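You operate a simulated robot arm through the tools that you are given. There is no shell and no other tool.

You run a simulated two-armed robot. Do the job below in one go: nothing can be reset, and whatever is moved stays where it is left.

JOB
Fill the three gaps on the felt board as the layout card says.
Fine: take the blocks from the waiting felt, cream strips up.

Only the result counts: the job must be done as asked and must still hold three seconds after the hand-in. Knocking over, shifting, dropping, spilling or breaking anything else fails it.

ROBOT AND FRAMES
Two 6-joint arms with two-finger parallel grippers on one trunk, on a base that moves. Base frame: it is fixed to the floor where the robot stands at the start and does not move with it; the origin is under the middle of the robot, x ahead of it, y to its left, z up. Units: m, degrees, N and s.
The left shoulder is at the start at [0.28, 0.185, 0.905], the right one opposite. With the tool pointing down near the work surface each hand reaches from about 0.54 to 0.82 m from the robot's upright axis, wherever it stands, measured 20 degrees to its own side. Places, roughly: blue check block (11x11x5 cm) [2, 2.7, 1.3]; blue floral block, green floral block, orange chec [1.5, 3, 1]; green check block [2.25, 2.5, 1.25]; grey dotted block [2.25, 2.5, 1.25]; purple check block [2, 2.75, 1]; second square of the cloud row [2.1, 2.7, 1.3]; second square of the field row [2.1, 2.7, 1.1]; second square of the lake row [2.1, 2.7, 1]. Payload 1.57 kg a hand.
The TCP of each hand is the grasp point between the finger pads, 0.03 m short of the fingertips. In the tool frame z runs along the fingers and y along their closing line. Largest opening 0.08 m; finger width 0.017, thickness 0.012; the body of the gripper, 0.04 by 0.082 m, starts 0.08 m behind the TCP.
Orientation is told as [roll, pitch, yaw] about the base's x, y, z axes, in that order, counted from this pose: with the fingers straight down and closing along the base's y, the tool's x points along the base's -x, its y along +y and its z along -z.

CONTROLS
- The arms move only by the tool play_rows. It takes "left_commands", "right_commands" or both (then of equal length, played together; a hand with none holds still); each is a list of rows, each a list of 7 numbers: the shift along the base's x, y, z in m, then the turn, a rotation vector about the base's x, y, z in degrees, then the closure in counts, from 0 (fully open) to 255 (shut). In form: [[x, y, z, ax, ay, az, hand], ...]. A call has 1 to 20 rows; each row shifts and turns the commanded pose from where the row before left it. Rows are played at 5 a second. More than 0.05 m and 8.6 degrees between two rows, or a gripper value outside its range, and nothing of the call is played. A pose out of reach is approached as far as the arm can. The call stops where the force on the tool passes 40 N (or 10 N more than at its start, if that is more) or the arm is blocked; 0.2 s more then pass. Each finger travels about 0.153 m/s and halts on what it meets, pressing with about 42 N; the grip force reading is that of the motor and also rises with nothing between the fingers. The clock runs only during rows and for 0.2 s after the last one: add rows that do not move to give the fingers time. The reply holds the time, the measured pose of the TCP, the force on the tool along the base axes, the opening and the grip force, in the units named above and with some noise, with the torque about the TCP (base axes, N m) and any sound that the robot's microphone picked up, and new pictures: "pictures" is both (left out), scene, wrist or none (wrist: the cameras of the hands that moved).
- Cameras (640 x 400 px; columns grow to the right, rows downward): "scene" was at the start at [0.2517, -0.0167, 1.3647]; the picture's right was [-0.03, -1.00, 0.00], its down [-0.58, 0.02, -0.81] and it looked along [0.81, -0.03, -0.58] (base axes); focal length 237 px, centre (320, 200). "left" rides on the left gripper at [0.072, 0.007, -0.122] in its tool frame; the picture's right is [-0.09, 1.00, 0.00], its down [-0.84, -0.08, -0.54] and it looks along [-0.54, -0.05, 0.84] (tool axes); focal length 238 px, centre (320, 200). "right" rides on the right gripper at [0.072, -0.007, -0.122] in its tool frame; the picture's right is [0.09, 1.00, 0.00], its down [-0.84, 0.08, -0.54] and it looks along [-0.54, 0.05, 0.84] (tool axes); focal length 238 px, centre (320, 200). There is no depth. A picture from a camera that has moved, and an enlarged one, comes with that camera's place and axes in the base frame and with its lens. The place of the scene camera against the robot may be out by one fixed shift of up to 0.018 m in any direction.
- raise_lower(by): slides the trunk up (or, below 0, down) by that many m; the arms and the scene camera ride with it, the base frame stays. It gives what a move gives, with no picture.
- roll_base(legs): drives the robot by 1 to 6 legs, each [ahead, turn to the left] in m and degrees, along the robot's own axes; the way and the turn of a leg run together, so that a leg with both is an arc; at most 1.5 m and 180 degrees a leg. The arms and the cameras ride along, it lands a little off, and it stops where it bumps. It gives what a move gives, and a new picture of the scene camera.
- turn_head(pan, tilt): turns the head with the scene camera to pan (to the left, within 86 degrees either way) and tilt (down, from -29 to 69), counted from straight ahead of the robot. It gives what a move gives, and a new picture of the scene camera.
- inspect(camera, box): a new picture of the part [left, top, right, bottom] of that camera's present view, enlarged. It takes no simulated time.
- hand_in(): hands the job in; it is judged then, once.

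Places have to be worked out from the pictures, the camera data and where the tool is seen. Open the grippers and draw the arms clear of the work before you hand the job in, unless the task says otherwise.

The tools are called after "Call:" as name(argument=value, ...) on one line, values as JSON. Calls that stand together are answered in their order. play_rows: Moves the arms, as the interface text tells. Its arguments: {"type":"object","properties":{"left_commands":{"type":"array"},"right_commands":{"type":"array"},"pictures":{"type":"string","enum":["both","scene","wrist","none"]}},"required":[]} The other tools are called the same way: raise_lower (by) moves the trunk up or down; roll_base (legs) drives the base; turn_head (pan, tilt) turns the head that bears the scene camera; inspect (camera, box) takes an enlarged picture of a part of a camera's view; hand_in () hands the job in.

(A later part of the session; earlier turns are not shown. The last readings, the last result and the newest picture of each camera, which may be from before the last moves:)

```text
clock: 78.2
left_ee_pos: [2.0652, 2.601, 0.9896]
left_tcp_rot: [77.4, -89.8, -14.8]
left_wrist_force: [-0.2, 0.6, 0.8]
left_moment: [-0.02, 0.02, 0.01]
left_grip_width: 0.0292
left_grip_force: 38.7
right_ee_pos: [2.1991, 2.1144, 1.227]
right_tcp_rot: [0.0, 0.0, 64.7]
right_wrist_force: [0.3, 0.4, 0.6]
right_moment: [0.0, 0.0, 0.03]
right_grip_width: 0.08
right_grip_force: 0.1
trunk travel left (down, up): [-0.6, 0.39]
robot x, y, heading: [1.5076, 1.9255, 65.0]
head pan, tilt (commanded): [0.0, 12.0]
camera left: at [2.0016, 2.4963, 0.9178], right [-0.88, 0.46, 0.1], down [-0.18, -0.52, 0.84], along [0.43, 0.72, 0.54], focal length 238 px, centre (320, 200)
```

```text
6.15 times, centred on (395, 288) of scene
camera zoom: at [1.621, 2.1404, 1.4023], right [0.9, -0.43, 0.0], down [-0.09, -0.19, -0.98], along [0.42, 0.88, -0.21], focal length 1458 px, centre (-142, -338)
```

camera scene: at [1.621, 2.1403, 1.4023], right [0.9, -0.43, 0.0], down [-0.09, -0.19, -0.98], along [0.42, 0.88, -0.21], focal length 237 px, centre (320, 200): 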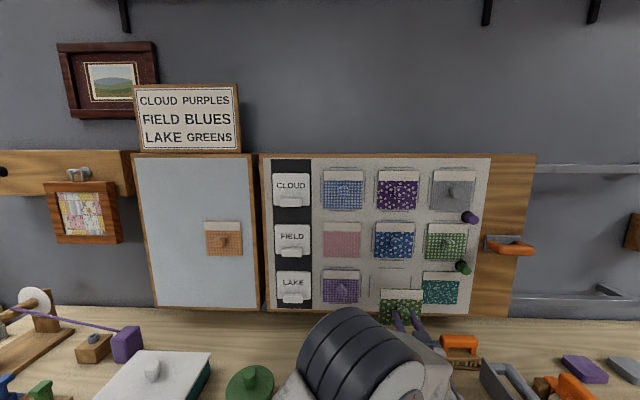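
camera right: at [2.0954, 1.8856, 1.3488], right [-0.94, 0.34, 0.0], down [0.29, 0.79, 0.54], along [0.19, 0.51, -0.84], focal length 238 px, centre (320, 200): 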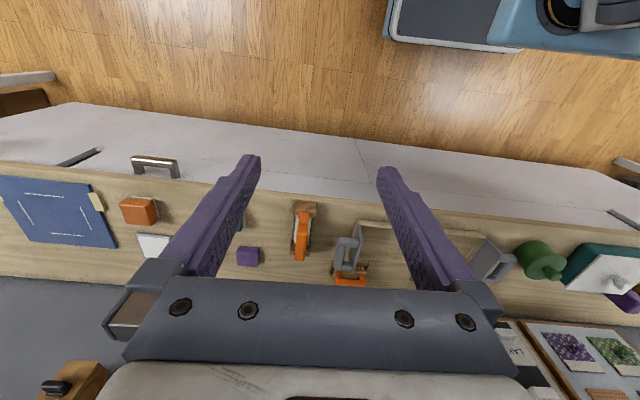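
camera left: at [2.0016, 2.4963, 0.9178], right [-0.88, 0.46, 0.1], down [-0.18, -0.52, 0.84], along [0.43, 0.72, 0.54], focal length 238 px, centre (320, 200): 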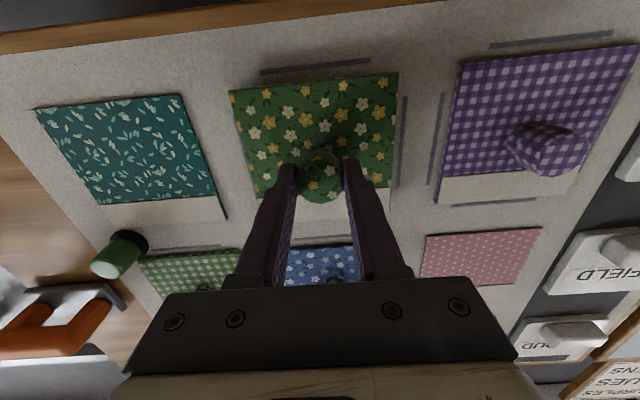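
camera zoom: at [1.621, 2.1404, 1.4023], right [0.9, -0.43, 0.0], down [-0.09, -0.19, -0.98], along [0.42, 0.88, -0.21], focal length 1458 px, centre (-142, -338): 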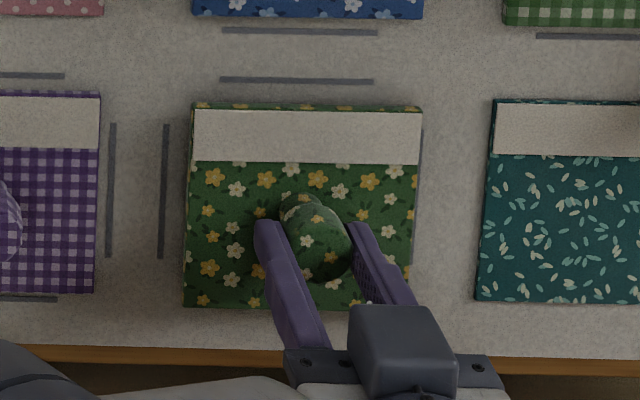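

Margins: ~7 mm below, block ~1 mm right of centre. I nudge 1 mm left and press the final ~1 cm.

Call:
play_rows(left_commands=[[-0.0009, 0.0005, 0.0003, 0, 0, 0, 255], [0.0019, 0.0036, 0, 0, 0, 0, 255], [0.0019, 0.0036, 0, 0, 0, 0, 255], [0.0014, 0.0027, 0, 0, 0, 0, 255], [0, 0, 0, 0, 0, 0, 255]], pictures="wrist")

Call:
inspect(camera="left", box=[200, 40, 440, 220])

Call:
inspect(camera="scene", box=[345, 255, 445, 320])

```text
clock: 79.4
left_ee_pos: [2.069, 2.6105, 0.9897]
left_tcp_rot: [83.9, -89.6, -21.3]
left_wrist_force: [-19.8, -23.8, 0.3]
left_moment: [-0.01, -0.04, 0.09]
left_grip_width: 0.0294
left_grip_force: 38.9
right_ee_pos: [2.1973, 2.1148, 1.2289]
right_tcp_rot: [0.0, -0.1, 64.7]
right_wrist_force: [-0.8, 0.2, 1.4]
right_moment: [-0.01, 0.03, -0.01]
right_grip_width: 0.08
right_grip_force: 0.0
trunk travel left (down, up): [-0.6, 0.39]
robot x, y, heading: [1.5085, 1.9249, 64.7]
head pan, tilt (commanded): [0.0, 12.0]
camera left: at [2.0056, 2.5049, 0.9188], right [-0.88, 0.46, 0.1], down [-0.18, -0.52, 0.84], along [0.43, 0.72, 0.54], focal length 238 px, centre (320, 200)
```

left: 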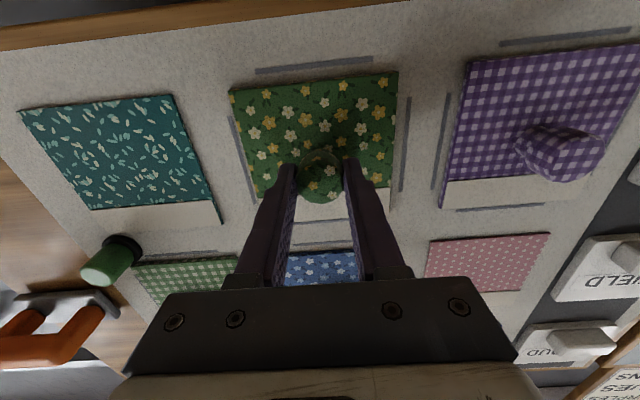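

```text
2.22 times, centred on (320, 130) of left
camera zoom: at [2.0056, 2.5049, 0.9188], right [-0.88, 0.46, 0.1], down [-0.18, -0.52, 0.84], along [0.43, 0.72, 0.54], focal length 530 px, centre (320, 356)
```

zoom: 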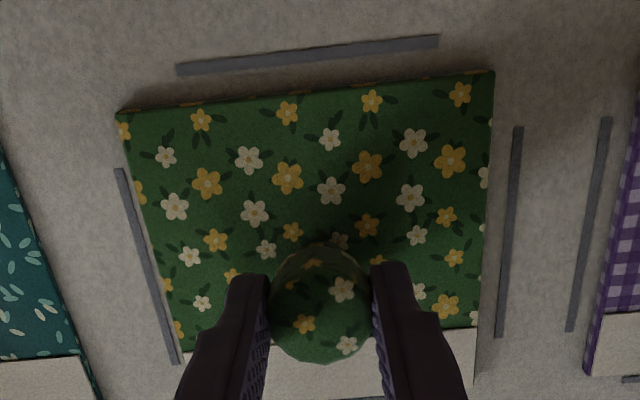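

```text
6.15 times, centred on (395, 288) of scene
camera zoom: at [1.6198, 2.1391, 1.4026], right [0.9, -0.43, 0.0], down [-0.09, -0.19, -0.98], along [0.42, 0.89, -0.21], focal length 1458 px, centre (-142, -338)
```

zoom: 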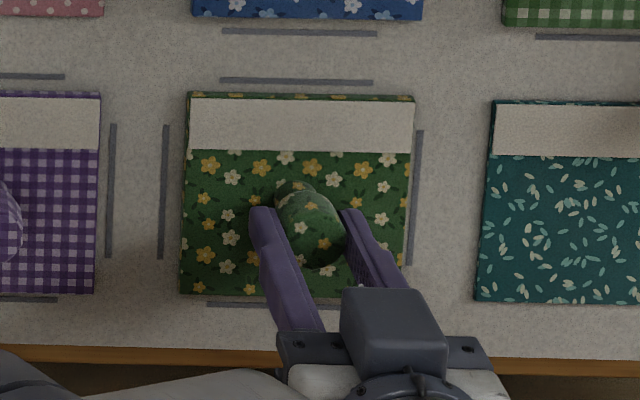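

Flush at ~30 N and well centred. I release and draw back.

Call:
play_rows(left_commands=[[0, 0, 0, 0, 0, 0, 0], [0, 0, 0, 0, 0, 0, 0], [0, 0, 0, 0, 0, 0, 0]], pictures="wrist")

Call:
play_rows(left_commands=[[-0.0115, -0.0222, 0, 0, 0, 0, 0], [-0.0207, -0.04, 0, 0, 0, 0, 0], [-0.0207, -0.04, 0, 0, 0, 0, 0], [-0.0069, -0.0133, 0, 0, 0, 0, 0], [0, 0, 0, 0, 0, 0, 0]], pictures="both")

```text
clock: 80.2
left_ee_pos: [2.07, 2.6131, 0.9895]
left_tcp_rot: [80.8, -89.7, -18.3]
left_wrist_force: [1.0, 0.1, 0.1]
left_moment: [0.02, -0.01, 0.0]
left_grip_width: 0.0797
left_grip_force: 0.1
right_ee_pos: [2.1989, 2.1153, 1.2263]
right_tcp_rot: [0.0, 0.1, 64.7]
right_wrist_force: [-0.7, -0.1, -0.7]
right_moment: [-0.02, 0.0, -0.01]
right_grip_width: 0.0802
right_grip_force: 0.1
trunk travel left (down, up): [-0.6, 0.39]
robot x, y, heading: [1.5102, 1.9232, 64.9]
head pan, tilt (commanded): [0.0, 12.0]
camera left: at [2.0064, 2.5069, 0.9184], right [-0.88, 0.46, 0.1], down [-0.18, -0.52, 0.84], along [0.43, 0.72, 0.54], focal length 238 px, centre (320, 200)
```

left: 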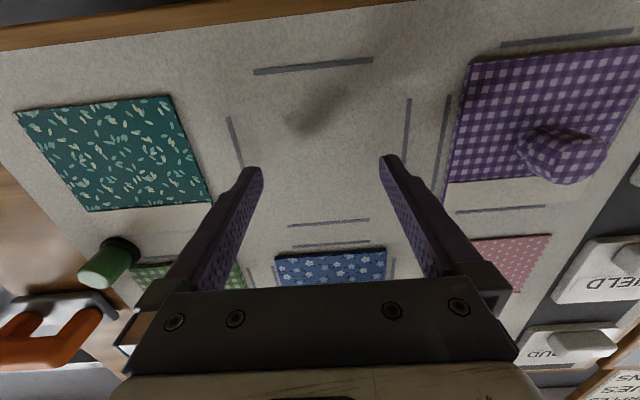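

```text
clock: 81.4
left_ee_pos: [2.0104, 2.4963, 0.9905]
left_tcp_rot: [79.0, -89.7, -16.4]
left_wrist_force: [0.0, -0.1, -0.1]
left_moment: [-0.03, -0.02, -0.01]
left_grip_width: 0.08
left_grip_force: 0.0
right_ee_pos: [2.1984, 2.1148, 1.2263]
right_tcp_rot: [-0.1, 0.1, 64.7]
right_wrist_force: [0.6, -0.7, -0.5]
right_moment: [-0.01, 0.01, 0.03]
right_grip_width: 0.0801
right_grip_force: 0.1
trunk travel left (down, up): [-0.6, 0.39]
robot x, y, heading: [1.5093, 1.9235, 64.6]
head pan, tilt (commanded): [0.0, 12.0]
camera scene: at [1.6209, 2.1403, 1.4023], right [0.9, -0.43, 0.0], down [-0.09, -0.19, -0.98], along [0.42, 0.88, -0.21], focal length 237 px, centre (320, 200)
camera left: at [1.9467, 2.3903, 0.9189], right [-0.88, 0.46, 0.1], down [-0.18, -0.52, 0.84], along [0.43, 0.72, 0.54], focal length 238 px, centre (320, 200)
```

scene: 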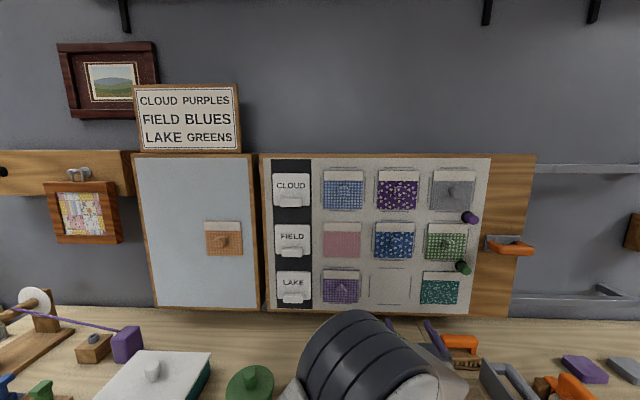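
left: 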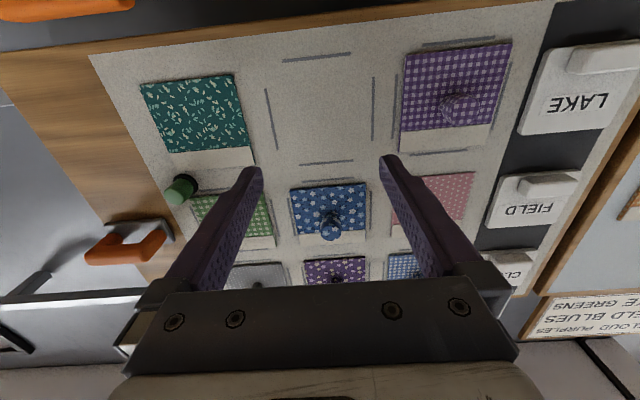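

The green block did not stick and has dropped from the lake square; purple and blue still hold. I look down to find it.

Call:
turn_head(pan=-10, tilt=40)

Call:
inspect(camera="right", box=[0, 0, 640, 400])

```text
clock: 82.3
left_ee_pos: [2.011, 2.4956, 0.99]
left_tcp_rot: [79.0, -89.7, -16.3]
left_wrist_force: [0.9, -0.4, -0.5]
left_moment: [-0.01, 0.01, 0.02]
left_grip_width: 0.08
left_grip_force: 0.0
right_ee_pos: [2.1982, 2.1151, 1.226]
right_tcp_rot: [0.0, 0.0, 64.8]
right_wrist_force: [0.4, 0.4, 0.6]
right_moment: [-0.01, 0.0, 0.03]
right_grip_width: 0.0799
right_grip_force: 0.2
trunk travel left (down, up): [-0.6, 0.39]
robot x, y, heading: [1.5073, 1.9238, 64.9]
head pan, tilt (commanded): [-10.0, 40.0]
camera scene: at [1.6302, 2.1255, 1.358], right [0.82, -0.58, 0.0], down [-0.37, -0.52, -0.77], along [0.44, 0.63, -0.64], focal length 237 px, centre (320, 200)
```

scene: 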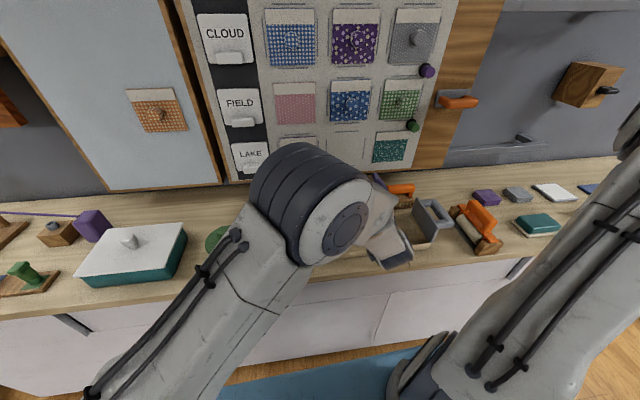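

```text
1.00 times, centred on (320, 200) of right (not enlarged: the box is as wide or as high as the picture)
camera zoom: at [2.1719, 2.0482, 1.3488], right [-0.94, 0.34, 0.0], down [0.29, 0.79, 0.54], along [0.19, 0.51, -0.84], focal length 238 px, centre (320, 200)
```

zoom: 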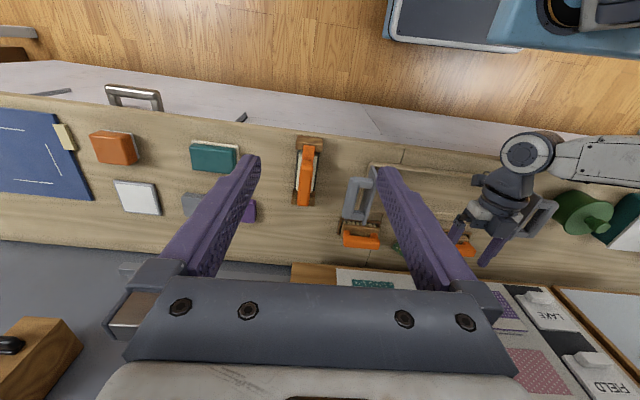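

A patch of green shows beside the orange stamp on the counter under the board. I move the left arm away to the left to see it clearly.

Call:
play_rows(left_commands=[[-0.0407, 0.0192, 0.02, 0, 0, 0, 0], [-0.0407, 0.0192, 0.02, 0, 0, 0, 0], [-0.0407, 0.0192, 0.02, 0, 0, 0, 0], [-0.0407, 0.0192, 0.02, 0, 0, 0, 0], [-0.0407, 0.0192, 0.02, 0, 0, 0, 0], [-0.0407, 0.0192, 0.02, 0, 0, 0, 0], [-0.0407, 0.0192, 0.02, 0, 0, 0, 0], [-0.0407, 0.0192, 0.02, 0, 0, 0, 0], [0, 0, 0, 0, 0, 0, 0]], pictures="both")

Call:
inspect(camera="right", box=[320, 180, 520, 300])

Call:
inspect(camera="scene", box=[260, 130, 480, 270])

```text
clock: 84.3
left_ee_pos: [1.6826, 2.6513, 1.1515]
left_tcp_rot: [73.3, -89.6, -10.7]
left_wrist_force: [0.2, 0.4, -0.8]
left_moment: [-0.01, 0.0, 0.04]
left_grip_width: 0.08
left_grip_force: 0.0
right_ee_pos: [2.1972, 2.1158, 1.2262]
right_tcp_rot: [0.0, -0.1, 64.7]
right_wrist_force: [0.9, 0.1, -0.2]
right_moment: [0.02, 0.0, 0.01]
right_grip_width: 0.0799
right_grip_force: 0.0
trunk travel left (down, up): [-0.6, 0.39]
robot x, y, heading: [1.5082, 1.9267, 64.7]
head pan, tilt (commanded): [-10.0, 40.0]
camera scene: at [1.6301, 2.1255, 1.3579], right [0.82, -0.58, 0.0], down [-0.37, -0.53, -0.77], along [0.44, 0.63, -0.64], focal length 237 px, centre (320, 200)
camera left: at [1.6196, 2.5456, 1.0794], right [-0.88, 0.46, 0.1], down [-0.18, -0.52, 0.84], along [0.43, 0.72, 0.54], focal length 238 px, centre (320, 200)
```

scene: 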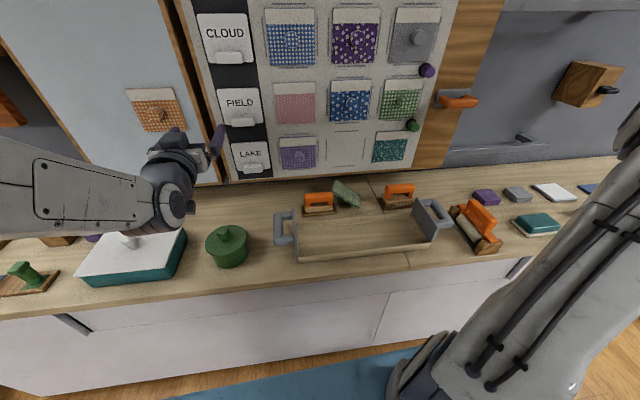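
left: 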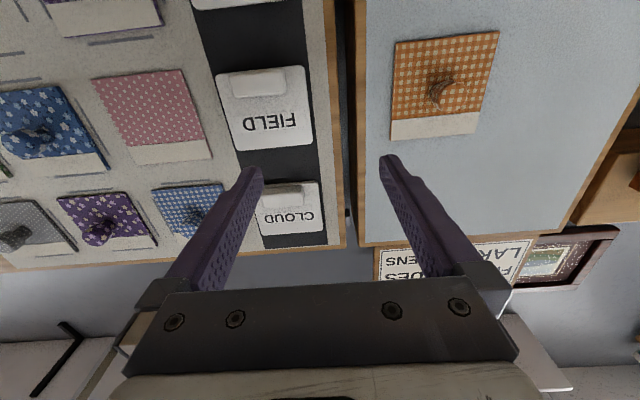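

```text
3.20 times, centred on (420, 240) of right
camera zoom: at [2.1717, 2.0482, 1.3489], right [-0.94, 0.34, 0.0], down [0.29, 0.79, 0.54], along [0.19, 0.51, -0.84], focal length 763 px, centre (0, 72)
```

zoom: 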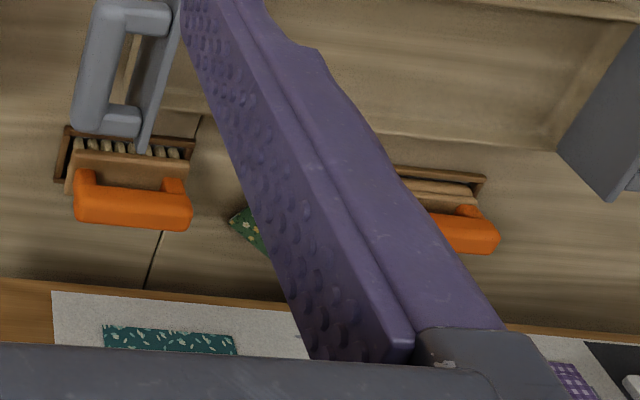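

```text
2.86 times, centred on (370, 200) of scene
camera zoom: at [1.6301, 2.1255, 1.3579], right [0.82, -0.58, 0.0], down [-0.37, -0.53, -0.77], along [0.44, 0.63, -0.64], focal length 677 px, centre (177, 200)
```

zoom: 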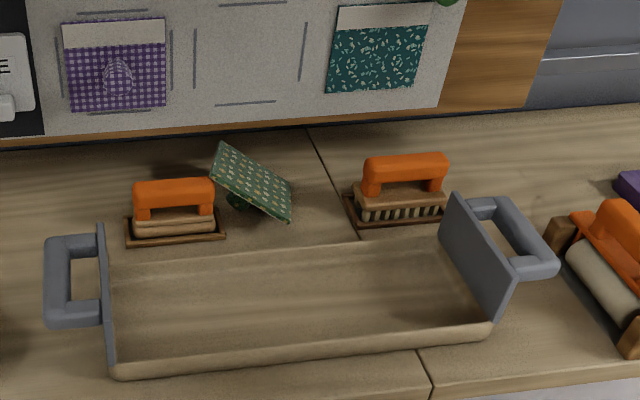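

The green block lies on the counter between the two brushes, knob side down and tilted; nothing else seems moved. I zoom in on it from the scene camera and compare the surroundings.

Call:
inspect(camera="scene", box=[295, 165, 425, 245])

Call:
inspect(camera="scene", box=[325, 170, 375, 215])

Call:
inspect(camera="scene", box=[260, 0, 450, 170])

```text
4.92 times, centred on (360, 205) of scene
camera zoom: at [1.6301, 2.1255, 1.3579], right [0.82, -0.58, 0.0], down [-0.37, -0.53, -0.77], along [0.44, 0.63, -0.64], focal length 1166 px, centre (123, 175)
```

zoom: 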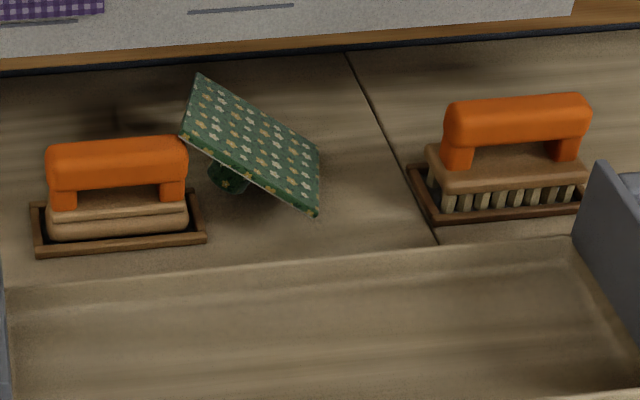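

```text
8.89 times, centred on (350, 192) of scene
camera zoom: at [1.6301, 2.1255, 1.3579], right [0.82, -0.58, 0.0], down [-0.37, -0.53, -0.77], along [0.44, 0.63, -0.64], focal length 2106 px, centre (53, 267)
```

zoom: 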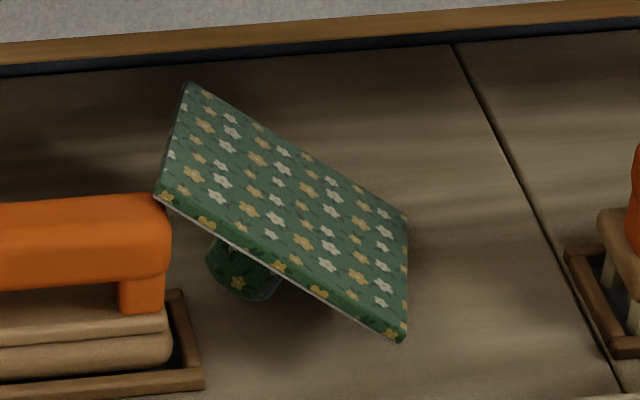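

```text
2.35 times, centred on (355, 85) of scene
camera zoom: at [1.6301, 2.1255, 1.3579], right [0.82, -0.58, 0.0], down [-0.37, -0.53, -0.77], along [0.44, 0.63, -0.64], focal length 557 px, centre (238, 471)
```

zoom: 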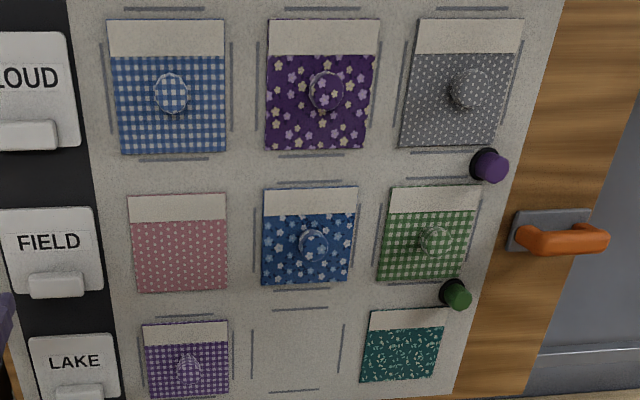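

The block rests on its knob and far-right corner, its near-left corner leaning on the left brush's handle; its near edge is free toward the robot. I bring the right hand over (still high, z≈1.23) so its wrist camera gets a clear second view of the block.

Call:
play_rows(right_commands=[[-0.0377, 0.0178, 0, 0, 0, 0, 0], [-0.0377, 0.0178, 0, 0, 0, 0, 0], [-0.0377, 0.0178, 0, 0, 0, 0, 0], [-0.0377, 0.0178, 0, 0, 0, 0, 0], [-0.0377, 0.0178, 0, 0, 0, 0, 0], [-0.0377, 0.0178, 0, 0, 0, 0, 0], [0, 0, 0, 0, 0, 0, 0]], pictures="wrist")

Call:
inspect(camera="right", box=[280, 190, 400, 280])

```text
clock: 85.9
left_ee_pos: [1.6835, 2.6504, 1.1502]
left_tcp_rot: [79.1, -89.8, -16.5]
left_wrist_force: [0.1, 0.3, 0.1]
left_moment: [0.0, -0.06, -0.02]
left_grip_width: 0.08
left_grip_force: 0.0
right_ee_pos: [1.9717, 2.2227, 1.2276]
right_tcp_rot: [0.0, 0.0, 64.7]
right_wrist_force: [0.5, -0.4, 0.4]
right_moment: [-0.02, 0.0, -0.01]
right_grip_width: 0.0799
right_grip_force: 0.2
trunk travel left (down, up): [-0.6, 0.39]
robot x, y, heading: [1.5068, 1.926, 64.9]
head pan, tilt (commanded): [-10.0, 40.0]
camera right: at [1.9457, 2.1545, 1.3489], right [-0.94, 0.34, 0.0], down [0.29, 0.79, 0.54], along [0.19, 0.51, -0.84], focal length 238 px, centre (320, 200)
```

right: 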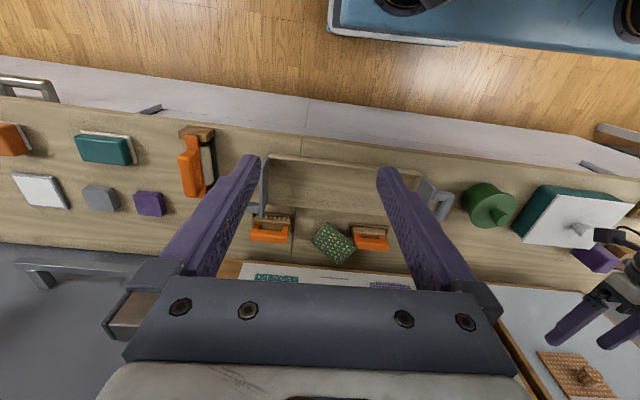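

```text
4.44 times, centred on (340, 235) of right
camera zoom: at [1.9457, 2.1545, 1.3489], right [-0.94, 0.34, 0.0], down [0.29, 0.79, 0.54], along [0.19, 0.51, -0.84], focal length 1059 px, centre (231, 44)
```

zoom: 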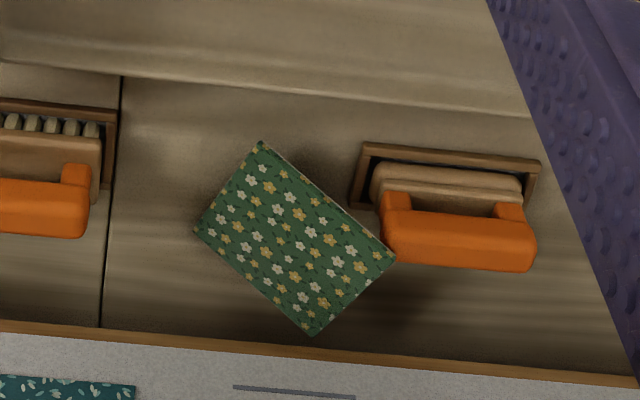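

Both cameras now agree once I account for the scene camera's shift: the pad corners are near A(2.083,2.696,.851), B(2.009,2.619,.879), C(2.067,2.543,.832), D(2.141,2.620,.804), tilted ~31°, counter at ~0.79. I plan to pinch the near (cream) edge BC with the left hand, so I raise the trunk 0.1 m and turn the left tool: roll −61°, yaw −16°, pitch down 15°.

Call:
raise_lower(by=0.1)

Call:
play_rows(left_commands=[[0, 0, 0, -3.509, -6.77, 0, 0], [0, 0, 0, -3.509, -6.77, 0, 0], [0, 0, 0, -3.509, -6.77, 0, 0], [0, 0, 0, -3.509, -6.77, 0, 0], [0, 0, 0, -3.509, -6.77, 0, 0], [0, 0, 0, -3.509, -6.77, 0, 0], [0, 0, 0, -3.509, -6.77, 0, 0], [0, 0, 0, -3.509, -6.77, 0, 0], [0, 0, 0, 0, 0, -8.2, 0], [0, 0, 0, 0, 0, -8.2, 0], [0, 0, 0, -5.27, 5.05, 0, 0], [0, 0, 0, -5.27, 5.05, 0, 0], [0, 0, 0, 0, 0, 0, 0]], pictures="both")

```text
clock: 87.2
left_ee_pos: [1.6824, 2.651, 1.2505]
left_tcp_rot: [78.2, -89.8, -15.6]
left_wrist_force: [-0.1, -0.1, -0.6]
left_moment: [0.01, -0.02, 0.0]
left_grip_width: 0.08
left_grip_force: 0.1
right_ee_pos: [1.9731, 2.2226, 1.3275]
right_tcp_rot: [0.0, -0.1, 64.7]
right_wrist_force: [-0.1, 0.7, 1.2]
right_moment: [0.04, -0.01, 0.02]
right_grip_width: 0.0803
right_grip_force: 0.0
trunk travel left (down, up): [-0.7, 0.29]
robot x, y, heading: [1.5087, 1.9234, 64.8]
head pan, tilt (commanded): [-10.0, 40.0]
```

```text
clock: 90.0
left_ee_pos: [1.682, 2.6501, 1.2523]
left_tcp_rot: [-73.4, -28.3, 128.2]
left_wrist_force: [-0.2, 0.2, -0.4]
left_moment: [-0.01, 0.01, 0.0]
left_grip_width: 0.0797
left_grip_force: 0.0
right_ee_pos: [1.9726, 2.2215, 1.3263]
right_tcp_rot: [0.0, -0.1, 64.7]
right_wrist_force: [0.5, 0.2, -0.2]
right_moment: [0.01, -0.01, -0.01]
right_grip_width: 0.0802
right_grip_force: 0.0
trunk travel left (down, up): [-0.7, 0.29]
robot x, y, heading: [1.5097, 1.9245, 64.7]
head pan, tilt (commanded): [-10.0, 40.0]
camera scene: at [1.6301, 2.1254, 1.4579], right [0.82, -0.58, 0.0], down [-0.37, -0.53, -0.77], along [0.44, 0.63, -0.64], focal length 237 px, centre (320, 200)
camera left: at [1.6366, 2.5171, 1.2425], right [-0.55, 0.24, -0.8], down [-0.78, 0.19, 0.6], along [0.29, 0.95, 0.08], focal length 238 px, centre (320, 200)
```

scene: 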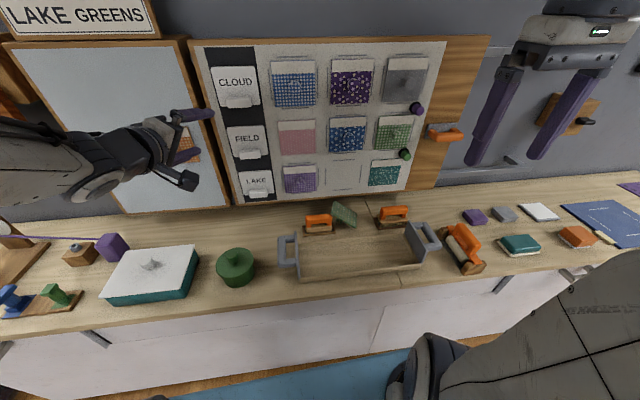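
left: 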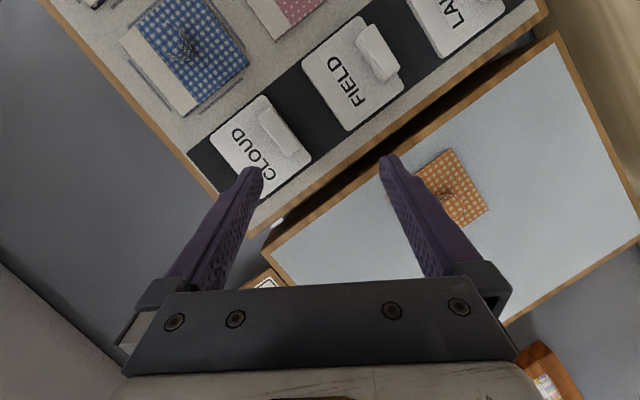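

The tool is oriented as wanted (z≈(.67,.70,−.26)). I move it to a standoff behind the near edge of the block, still above it at z≈0.98, narrowing the fingers to ~36 mm.

Call:
play_rows(left_commands=[[0.032, -0.0169, -0.0302, 0, 0, 0, 0], [0.032, -0.0169, -0.0302, 0, 0, 0, 0], [0.032, -0.0169, -0.0302, 0, 0, 0, 0], [0.032, -0.0169, -0.0302, 0, 0, 0, 0], [0.032, -0.0169, -0.0302, 0, 0, 0, 140], [0.032, -0.0169, -0.0302, 0, 0, 0, 140], [0.032, -0.0169, -0.0302, 0, 0, 0, 140], [0.032, -0.0169, -0.0302, 0, 0, 0, 140], [0.032, -0.0169, -0.0302, 0, 0, 0, 140], [0, 0, 0, 0, 0, 0, 140]], pictures="both")

Call:
inspect(camera="right", box=[0, 0, 640, 400])

```text
clock: 92.2
left_ee_pos: [1.9708, 2.499, 0.9801]
left_tcp_rot: [-73.3, -28.3, 128.1]
left_wrist_force: [-0.7, 0.3, -1.2]
left_moment: [-0.01, 0.01, 0.01]
left_grip_width: 0.0359
left_grip_force: 0.0
right_ee_pos: [1.9733, 2.2219, 1.3255]
right_tcp_rot: [0.1, 0.1, 64.7]
right_wrist_force: [-0.4, 1.2, 0.5]
right_moment: [0.04, -0.01, 0.0]
right_grip_width: 0.0799
right_grip_force: 0.1
trunk travel left (down, up): [-0.7, 0.29]
robot x, y, heading: [1.5089, 1.9245, 64.9]
head pan, tilt (commanded): [-10.0, 40.0]
camera scene: at [1.6304, 2.1255, 1.4579], right [0.82, -0.58, 0.0], down [-0.37, -0.53, -0.77], along [0.44, 0.63, -0.64], focal length 237 px, centre (320, 200)
camera left: at [1.9237, 2.3647, 0.9717], right [-0.55, 0.24, -0.8], down [-0.78, 0.19, 0.6], along [0.3, 0.95, 0.09], focal length 238 px, centre (320, 200)
```

scene: 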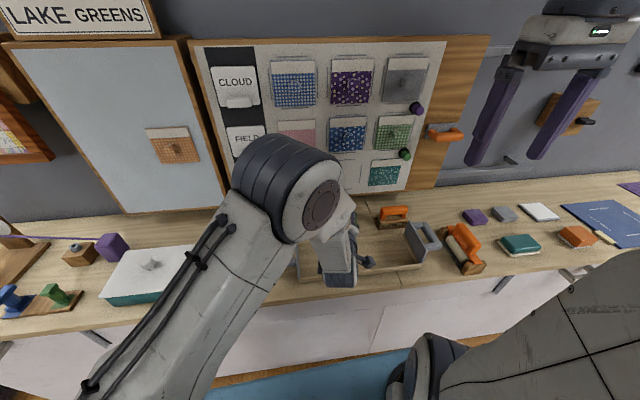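
left: 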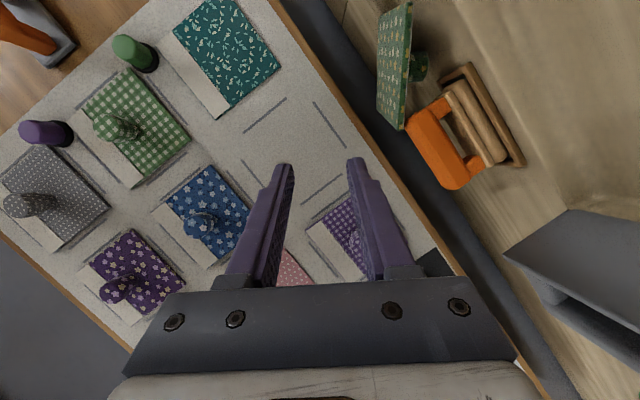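

```text
1.00 times, centred on (320, 200) of right (not enlarged: the box is as wide or as high as the picture)
camera zoom: at [1.9465, 2.1545, 1.4488], right [-0.94, 0.34, 0.0], down [0.29, 0.79, 0.54], along [0.19, 0.51, -0.84], focal length 238 px, centre (320, 200)
```

zoom: 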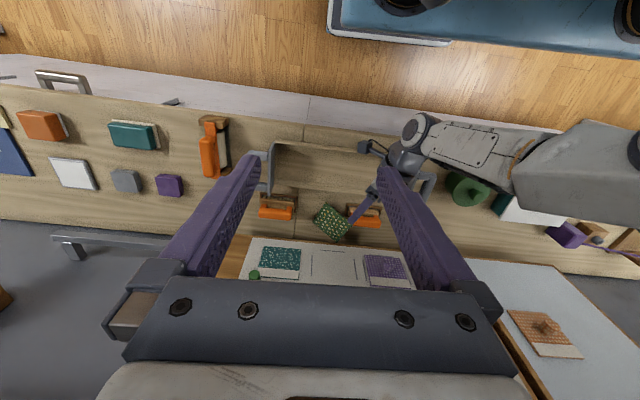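

The left camera sees the block almost edge-on with its knob to the right in the image. I zoom in on it.

Call:
inspect(camera="left", box=[340, 0, 540, 200])

Call:
inspect(camera="right", box=[270, 130, 440, 260])

```text
2.00 times, centred on (440, 100) of left
camera zoom: at [1.9237, 2.3647, 0.9717], right [-0.55, 0.24, -0.8], down [-0.78, 0.19, 0.6], along [0.3, 0.95, 0.09], focal length 477 px, centre (80, 400)
```

zoom: 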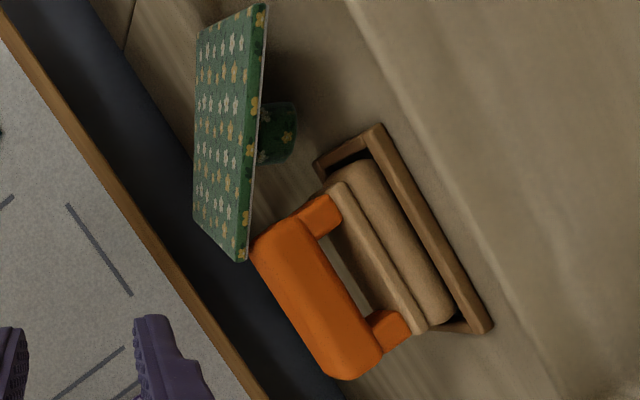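

```text
3.08 times, centred on (355, 195) of right
camera zoom: at [1.9465, 2.1545, 1.4488], right [-0.94, 0.34, 0.0], down [0.29, 0.79, 0.54], along [0.19, 0.51, -0.84], focal length 733 px, centre (212, 215)
```

zoom: 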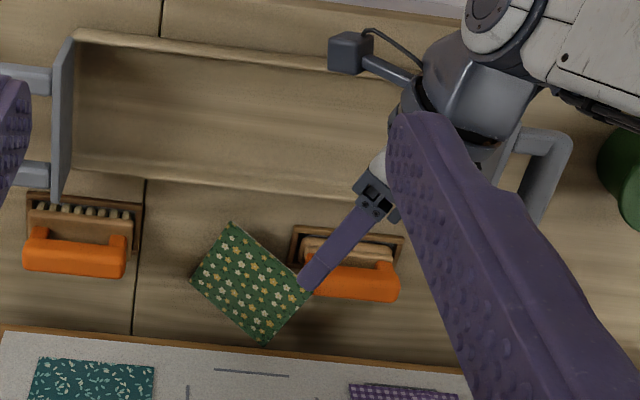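

The near edge shows the cream strip's border, so BC is the cream edge, and the position estimate holds within ~5 mm. I lower to an 8 cm standoff directly in line with that edge.

Call:
play_rows(left_commands=[[0.0056, 0.0046, -0.0362, 0, 0, 0, 140], [0.0056, 0.0046, -0.0362, 0, 0, 0, 140], [0.0056, 0.0046, -0.0362, 0, 0, 0, 140], [0, 0, 0, 0, 0, 0, 140]], pictures="wrist")

Call:
inspect(camera="left", box=[240, 40, 440, 200])

Call:
inspect(camera="right", box=[270, 130, 440, 260])

```text
clock: 93.2
left_ee_pos: [1.9883, 2.5127, 0.8693]
left_tcp_rot: [-73.3, -28.1, 128.0]
left_wrist_force: [1.0, 0.5, 0.7]
left_moment: [-0.05, -0.03, 0.0]
left_grip_width: 0.0362
left_grip_force: 0.0
right_ee_pos: [1.973, 2.2224, 1.3266]
right_tcp_rot: [-0.1, 0.0, 64.7]
right_wrist_force: [0.1, 0.3, -0.1]
right_moment: [-0.01, 0.0, -0.01]
right_grip_width: 0.0797
right_grip_force: 0.0
trunk travel left (down, up): [-0.7, 0.29]
robot x, y, heading: [1.5101, 1.9253, 64.6]
head pan, tilt (commanded): [-10.0, 40.0]
camera left: at [1.9417, 2.3797, 0.8613], right [-0.55, 0.24, -0.8], down [-0.78, 0.19, 0.6], along [0.29, 0.95, 0.09], focal length 238 px, centre (320, 200)
```

left: 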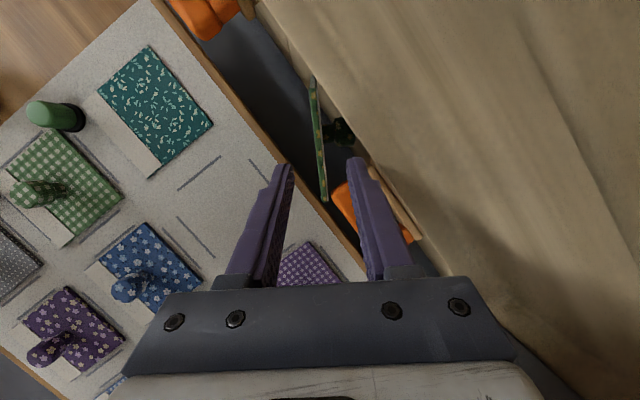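

```text
2.50 times, centred on (340, 120) of left
camera zoom: at [1.9417, 2.3797, 0.8613], right [-0.55, 0.24, -0.8], down [-0.78, 0.19, 0.6], along [0.29, 0.95, 0.09], focal length 596 px, centre (270, 400)
```

zoom: 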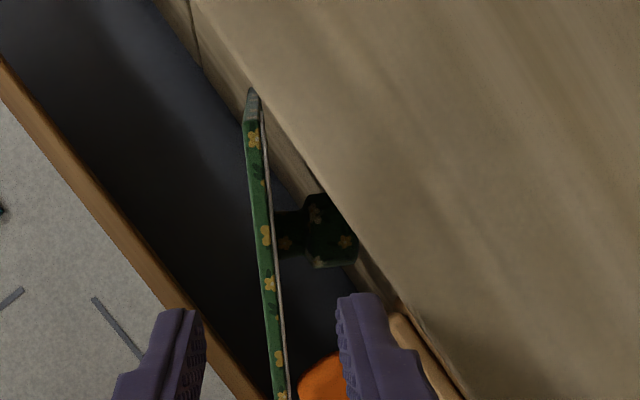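

```text
3.08 times, centred on (355, 195) of right
camera zoom: at [1.9464, 2.1546, 1.4488], right [-0.94, 0.34, 0.0], down [0.29, 0.79, 0.54], along [0.19, 0.51, -0.84], focal length 733 px, centre (212, 215)
```

zoom: 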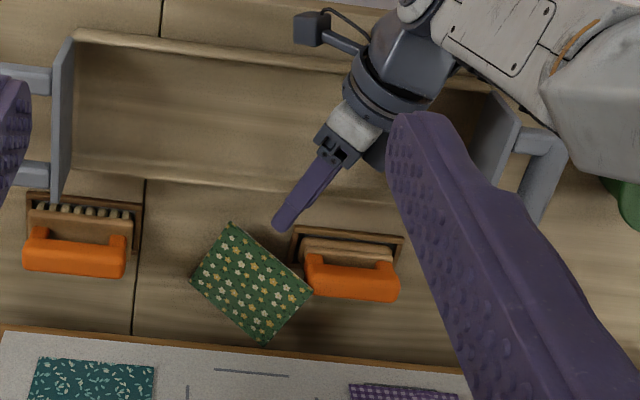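

The pad edge is centred between the fingers and well aligned. I shift 3 mm up along the pad normal and advance 5 cm, keeping clear of the brush.

Call:
play_rows(left_commands=[[0.0015, -0.0005, 0.0026, 0, 0, 0, 140], [0.0112, 0.0117, -0.0042, 0, 0, 0, 140], [0.0112, 0.0117, -0.0042, 0, 0, 0, 140], [0.0112, 0.0117, -0.0042, 0, 0, 0, 140], [0, 0, 0, 0, 0, 0, 140]], pictures="wrist")

Call:
inspect(camera="left", box=[240, 40, 440, 200])

Call:
inspect(camera="right", box=[270, 130, 440, 260])

```text
clock: 94.4
left_ee_pos: [2.0229, 2.5464, 0.8595]
left_tcp_rot: [-73.4, -28.4, 128.2]
left_wrist_force: [0.4, 0.0, -0.6]
left_moment: [-0.02, 0.01, 0.02]
left_grip_width: 0.0361
left_grip_force: 0.1
right_ee_pos: [1.9722, 2.2217, 1.3275]
right_tcp_rot: [0.1, -0.1, 64.7]
right_wrist_force: [-0.2, 0.3, -0.2]
right_moment: [-0.02, -0.03, -0.04]
right_grip_width: 0.0799
right_grip_force: 0.1
trunk travel left (down, up): [-0.7, 0.29]
robot x, y, heading: [1.5083, 1.9264, 64.8]
head pan, tilt (commanded): [-10.0, 40.0]
camera left: at [1.9765, 2.4135, 0.8519], right [-0.55, 0.24, -0.8], down [-0.78, 0.19, 0.6], along [0.3, 0.95, 0.08], focal length 238 px, centre (320, 200)
```

left: 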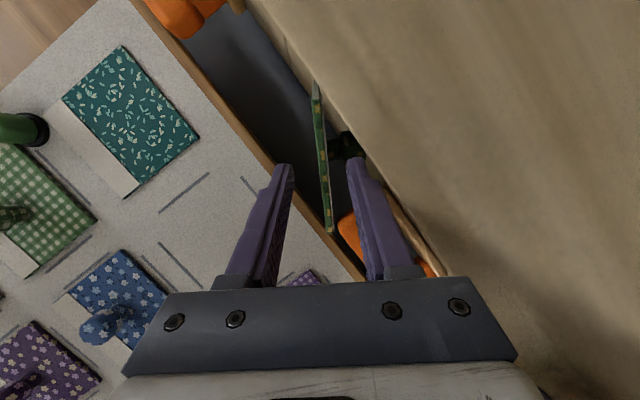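

```text
2.50 times, centred on (340, 120) of left
camera zoom: at [1.9765, 2.4135, 0.8519], right [-0.55, 0.24, -0.8], down [-0.78, 0.19, 0.6], along [0.3, 0.95, 0.08], focal length 596 px, centre (270, 400)
```

zoom: 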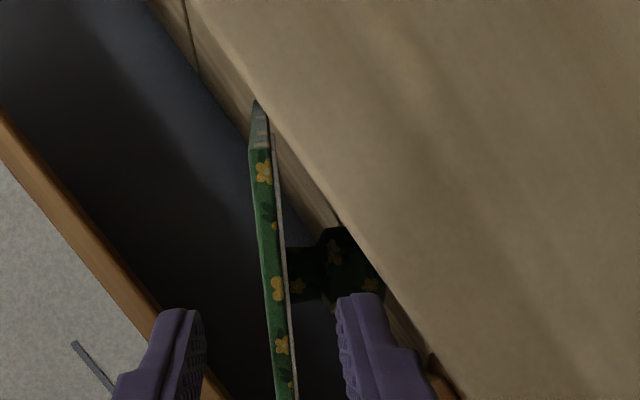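

```text
3.08 times, centred on (355, 195) of right
camera zoom: at [1.9463, 2.1546, 1.4489], right [-0.94, 0.34, 0.0], down [0.29, 0.79, 0.54], along [0.19, 0.51, -0.84], focal length 733 px, centre (212, 215)
```

zoom: 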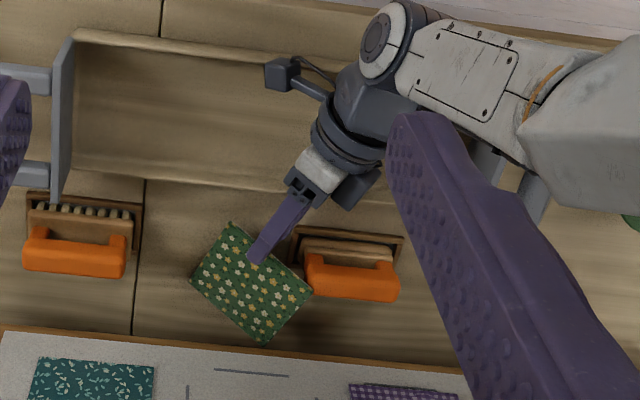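

The estimate agrees within 2 mm. I advance the last 3 cm so the fingers straddle ~2 cm of the pad, then close gently.

Call:
play_rows(left_commands=[[0.01, 0.0105, -0.0038, 0, 0, 0, 140], [0.0101, 0.0104, -0.0038, 0, 0, 0, 140], [0, 0, 0, 0, 0, 0, 140]], pictures="wrist")

Call:
inspect(camera="left", box=[240, 40, 440, 200])

Call:
inspect(camera="right", box=[270, 130, 440, 260])

```text
clock: 95.2
left_ee_pos: [2.0442, 2.5689, 0.8538]
left_tcp_rot: [-73.2, -28.3, 128.1]
left_wrist_force: [0.1, 2.2, 3.6]
left_moment: [-0.03, 0.12, -0.04]
left_grip_width: 0.0335
left_grip_force: 0.0
right_ee_pos: [1.9723, 2.2222, 1.3271]
right_tcp_rot: [-0.1, 0.0, 64.7]
right_wrist_force: [0.4, 0.1, -1.3]
right_moment: [-0.02, 0.01, 0.0]
right_grip_width: 0.08
right_grip_force: 0.0
trunk travel left (down, up): [-0.7, 0.29]
robot x, y, heading: [1.5064, 1.927, 65.0]
head pan, tilt (commanded): [-10.0, 40.0]
camera left: at [1.9966, 2.4347, 0.8447], right [-0.55, 0.24, -0.8], down [-0.78, 0.19, 0.6], along [0.29, 0.95, 0.09], focal length 238 px, centre (320, 200)
```

left: 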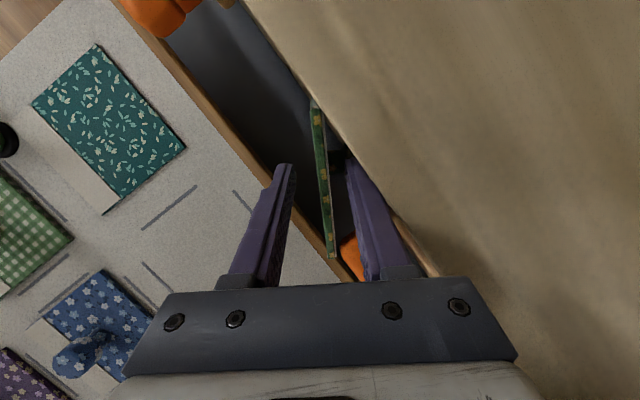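

```text
2.50 times, centred on (340, 120) of left
camera zoom: at [1.9966, 2.4347, 0.8447], right [-0.55, 0.24, -0.8], down [-0.78, 0.19, 0.6], along [0.29, 0.95, 0.09], focal length 596 px, centre (270, 400)
```

zoom: 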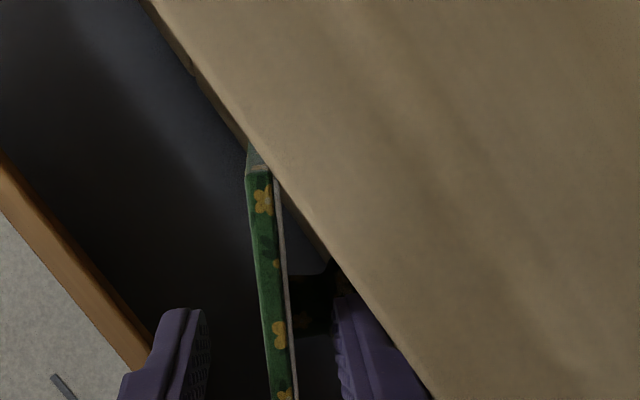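

```text
3.08 times, centred on (355, 195) of right
camera zoom: at [1.9461, 2.1546, 1.4489], right [-0.94, 0.34, 0.0], down [0.29, 0.79, 0.54], along [0.19, 0.51, -0.84], focal length 733 px, centre (212, 215)
```

zoom: 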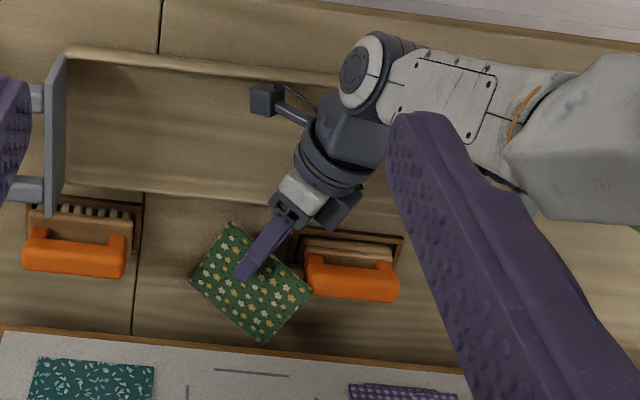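

The lower finger is grazing the tray's back rim (about 4 N) and the tray has slid slightly; closing will lift that finger off the rim. I close on the pad edge now.

Call:
play_rows(left_commands=[[0, 0, 0, 0, 0, 0, 255], [0, 0, 0, 0, 0, 0, 255], [0, 0, 0, 0, 0, 0, 255]], pictures="wrist")

Call:
inspect(camera="right", box=[230, 110, 440, 260])

Call:
inspect(camera="scene", box=[260, 190, 480, 300])

```text
clock: 96.0
left_ee_pos: [2.0438, 2.5687, 0.8529]
left_tcp_rot: [-73.1, -28.3, 128.0]
left_wrist_force: [-0.3, 0.7, -0.5]
left_moment: [0.03, 0.0, -0.05]
left_grip_width: 0.0047
left_grip_force: 25.2
right_ee_pos: [1.9724, 2.2216, 1.3263]
right_tcp_rot: [0.0, 0.0, 64.7]
right_wrist_force: [0.1, 0.6, 0.1]
right_moment: [-0.01, 0.06, 0.04]
right_grip_width: 0.0797
right_grip_force: 0.0
trunk travel left (down, up): [-0.7, 0.29]
robot x, y, heading: [1.5086, 1.9228, 64.8]
head pan, tilt (commanded): [-10.0, 40.0]
camera left: at [1.9967, 2.4339, 0.8446], right [-0.55, 0.24, -0.8], down [-0.78, 0.19, 0.6], along [0.3, 0.95, 0.08], focal length 238 px, centre (320, 200)
```

left: 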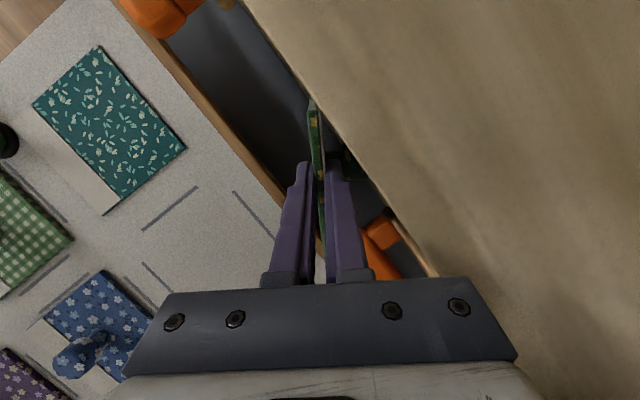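

```text
2.67 times, centred on (335, 185) of right
camera zoom: at [1.9463, 2.1545, 1.4489], right [-0.94, 0.34, 0.0], down [0.29, 0.79, 0.54], along [0.19, 0.51, -0.84], focal length 636 px, centre (280, 240)
```

zoom: 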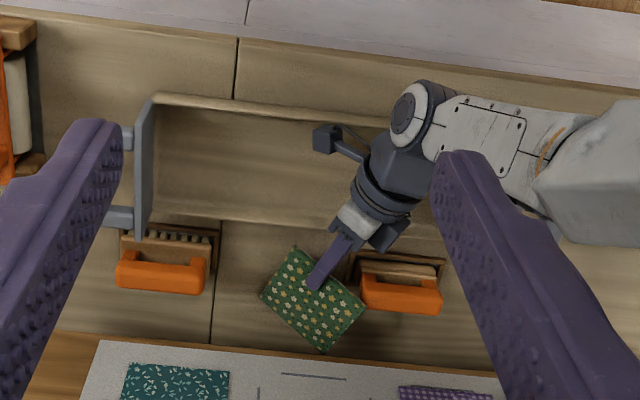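

```text
2.91 times, centred on (370, 245) of scene
camera zoom: at [1.6302, 2.1256, 1.4578], right [0.82, -0.58, 0.0], down [-0.37, -0.53, -0.77], along [0.44, 0.63, -0.64], focal length 689 px, centre (174, 69)
```

zoom: 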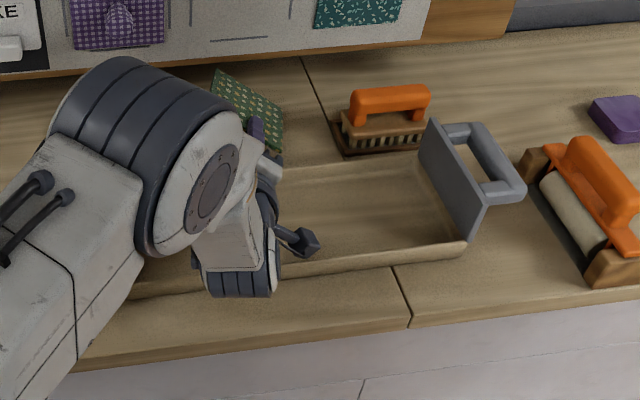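

The pad edge is gripped (4.7 mm thick) with no residual force on the tray. I lift straight up slowly, away from brush and tray.

Call:
play_rows(left_commands=[[0, 0, 0.01, 0, 0, 0, 255], [0, 0, 0.015, 0, 0, 0, 255], [0, 0, 0.025, 0, 0, 0, 255], [0, 0, 0.04, 0, 0, 0, 255], [0, 0, 0.04, 0, 0, 0, 255], [0, 0, 0, 0, 0, 0, 255]], pictures="both")

Call:
inspect(camera="right", box=[230, 110, 440, 260])

```text
clock: 97.4
left_ee_pos: [2.044, 2.5676, 0.9848]
left_tcp_rot: [-73.7, -28.1, 128.3]
left_wrist_force: [-5.2, -9.3, 4.2]
left_moment: [-0.27, 0.39, 0.48]
left_grip_width: 0.0227
left_grip_force: 35.4
right_ee_pos: [1.9724, 2.2211, 1.3274]
right_tcp_rot: [0.0, 0.0, 64.7]
right_wrist_force: [0.2, -0.7, 0.6]
right_moment: [0.0, -0.04, -0.02]
right_grip_width: 0.0798
right_grip_force: 0.1
trunk travel left (down, up): [-0.7, 0.29]
robot x, y, heading: [1.5093, 1.9253, 64.8]
head pan, tilt (commanded): [-10.0, 40.0]
camera scene: at [1.6298, 2.1249, 1.4582], right [0.82, -0.58, 0.0], down [-0.37, -0.52, -0.77], along [0.44, 0.63, -0.64], focal length 237 px, centre (320, 200)
camera left: at [1.9971, 2.4344, 0.9762], right [-0.55, 0.25, -0.8], down [-0.78, 0.19, 0.6], along [0.29, 0.95, 0.09], focal length 238 px, centre (320, 200)
```

scene: 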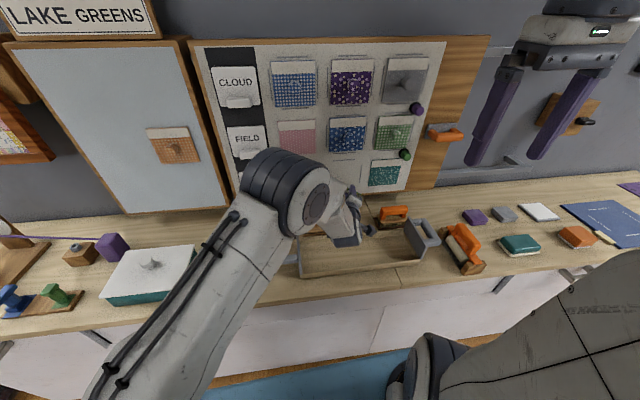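
left: 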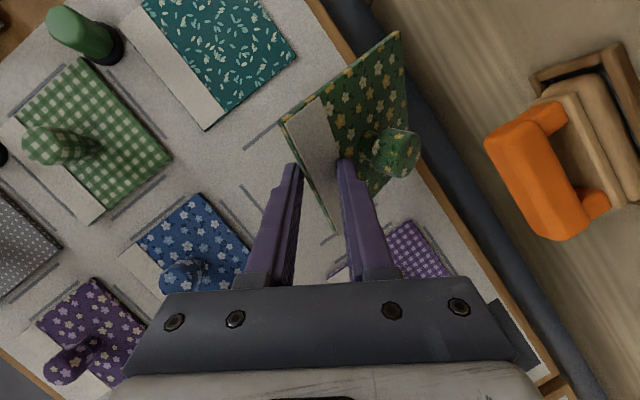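

```text
2.67 times, centred on (335, 185) of right
camera zoom: at [1.9458, 2.154, 1.4494], right [-0.94, 0.34, 0.0], down [0.29, 0.79, 0.54], along [0.19, 0.51, -0.84], focal length 636 px, centre (280, 240)
```

zoom: 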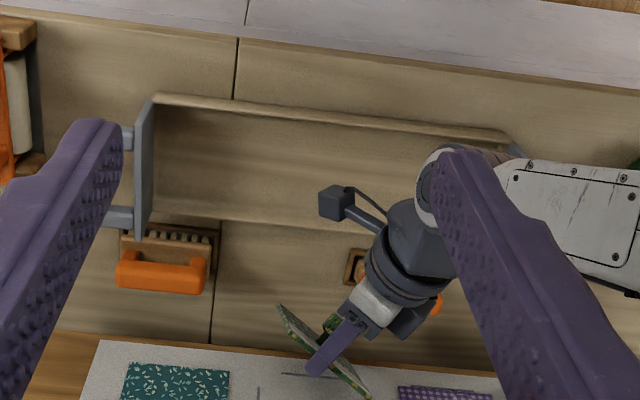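

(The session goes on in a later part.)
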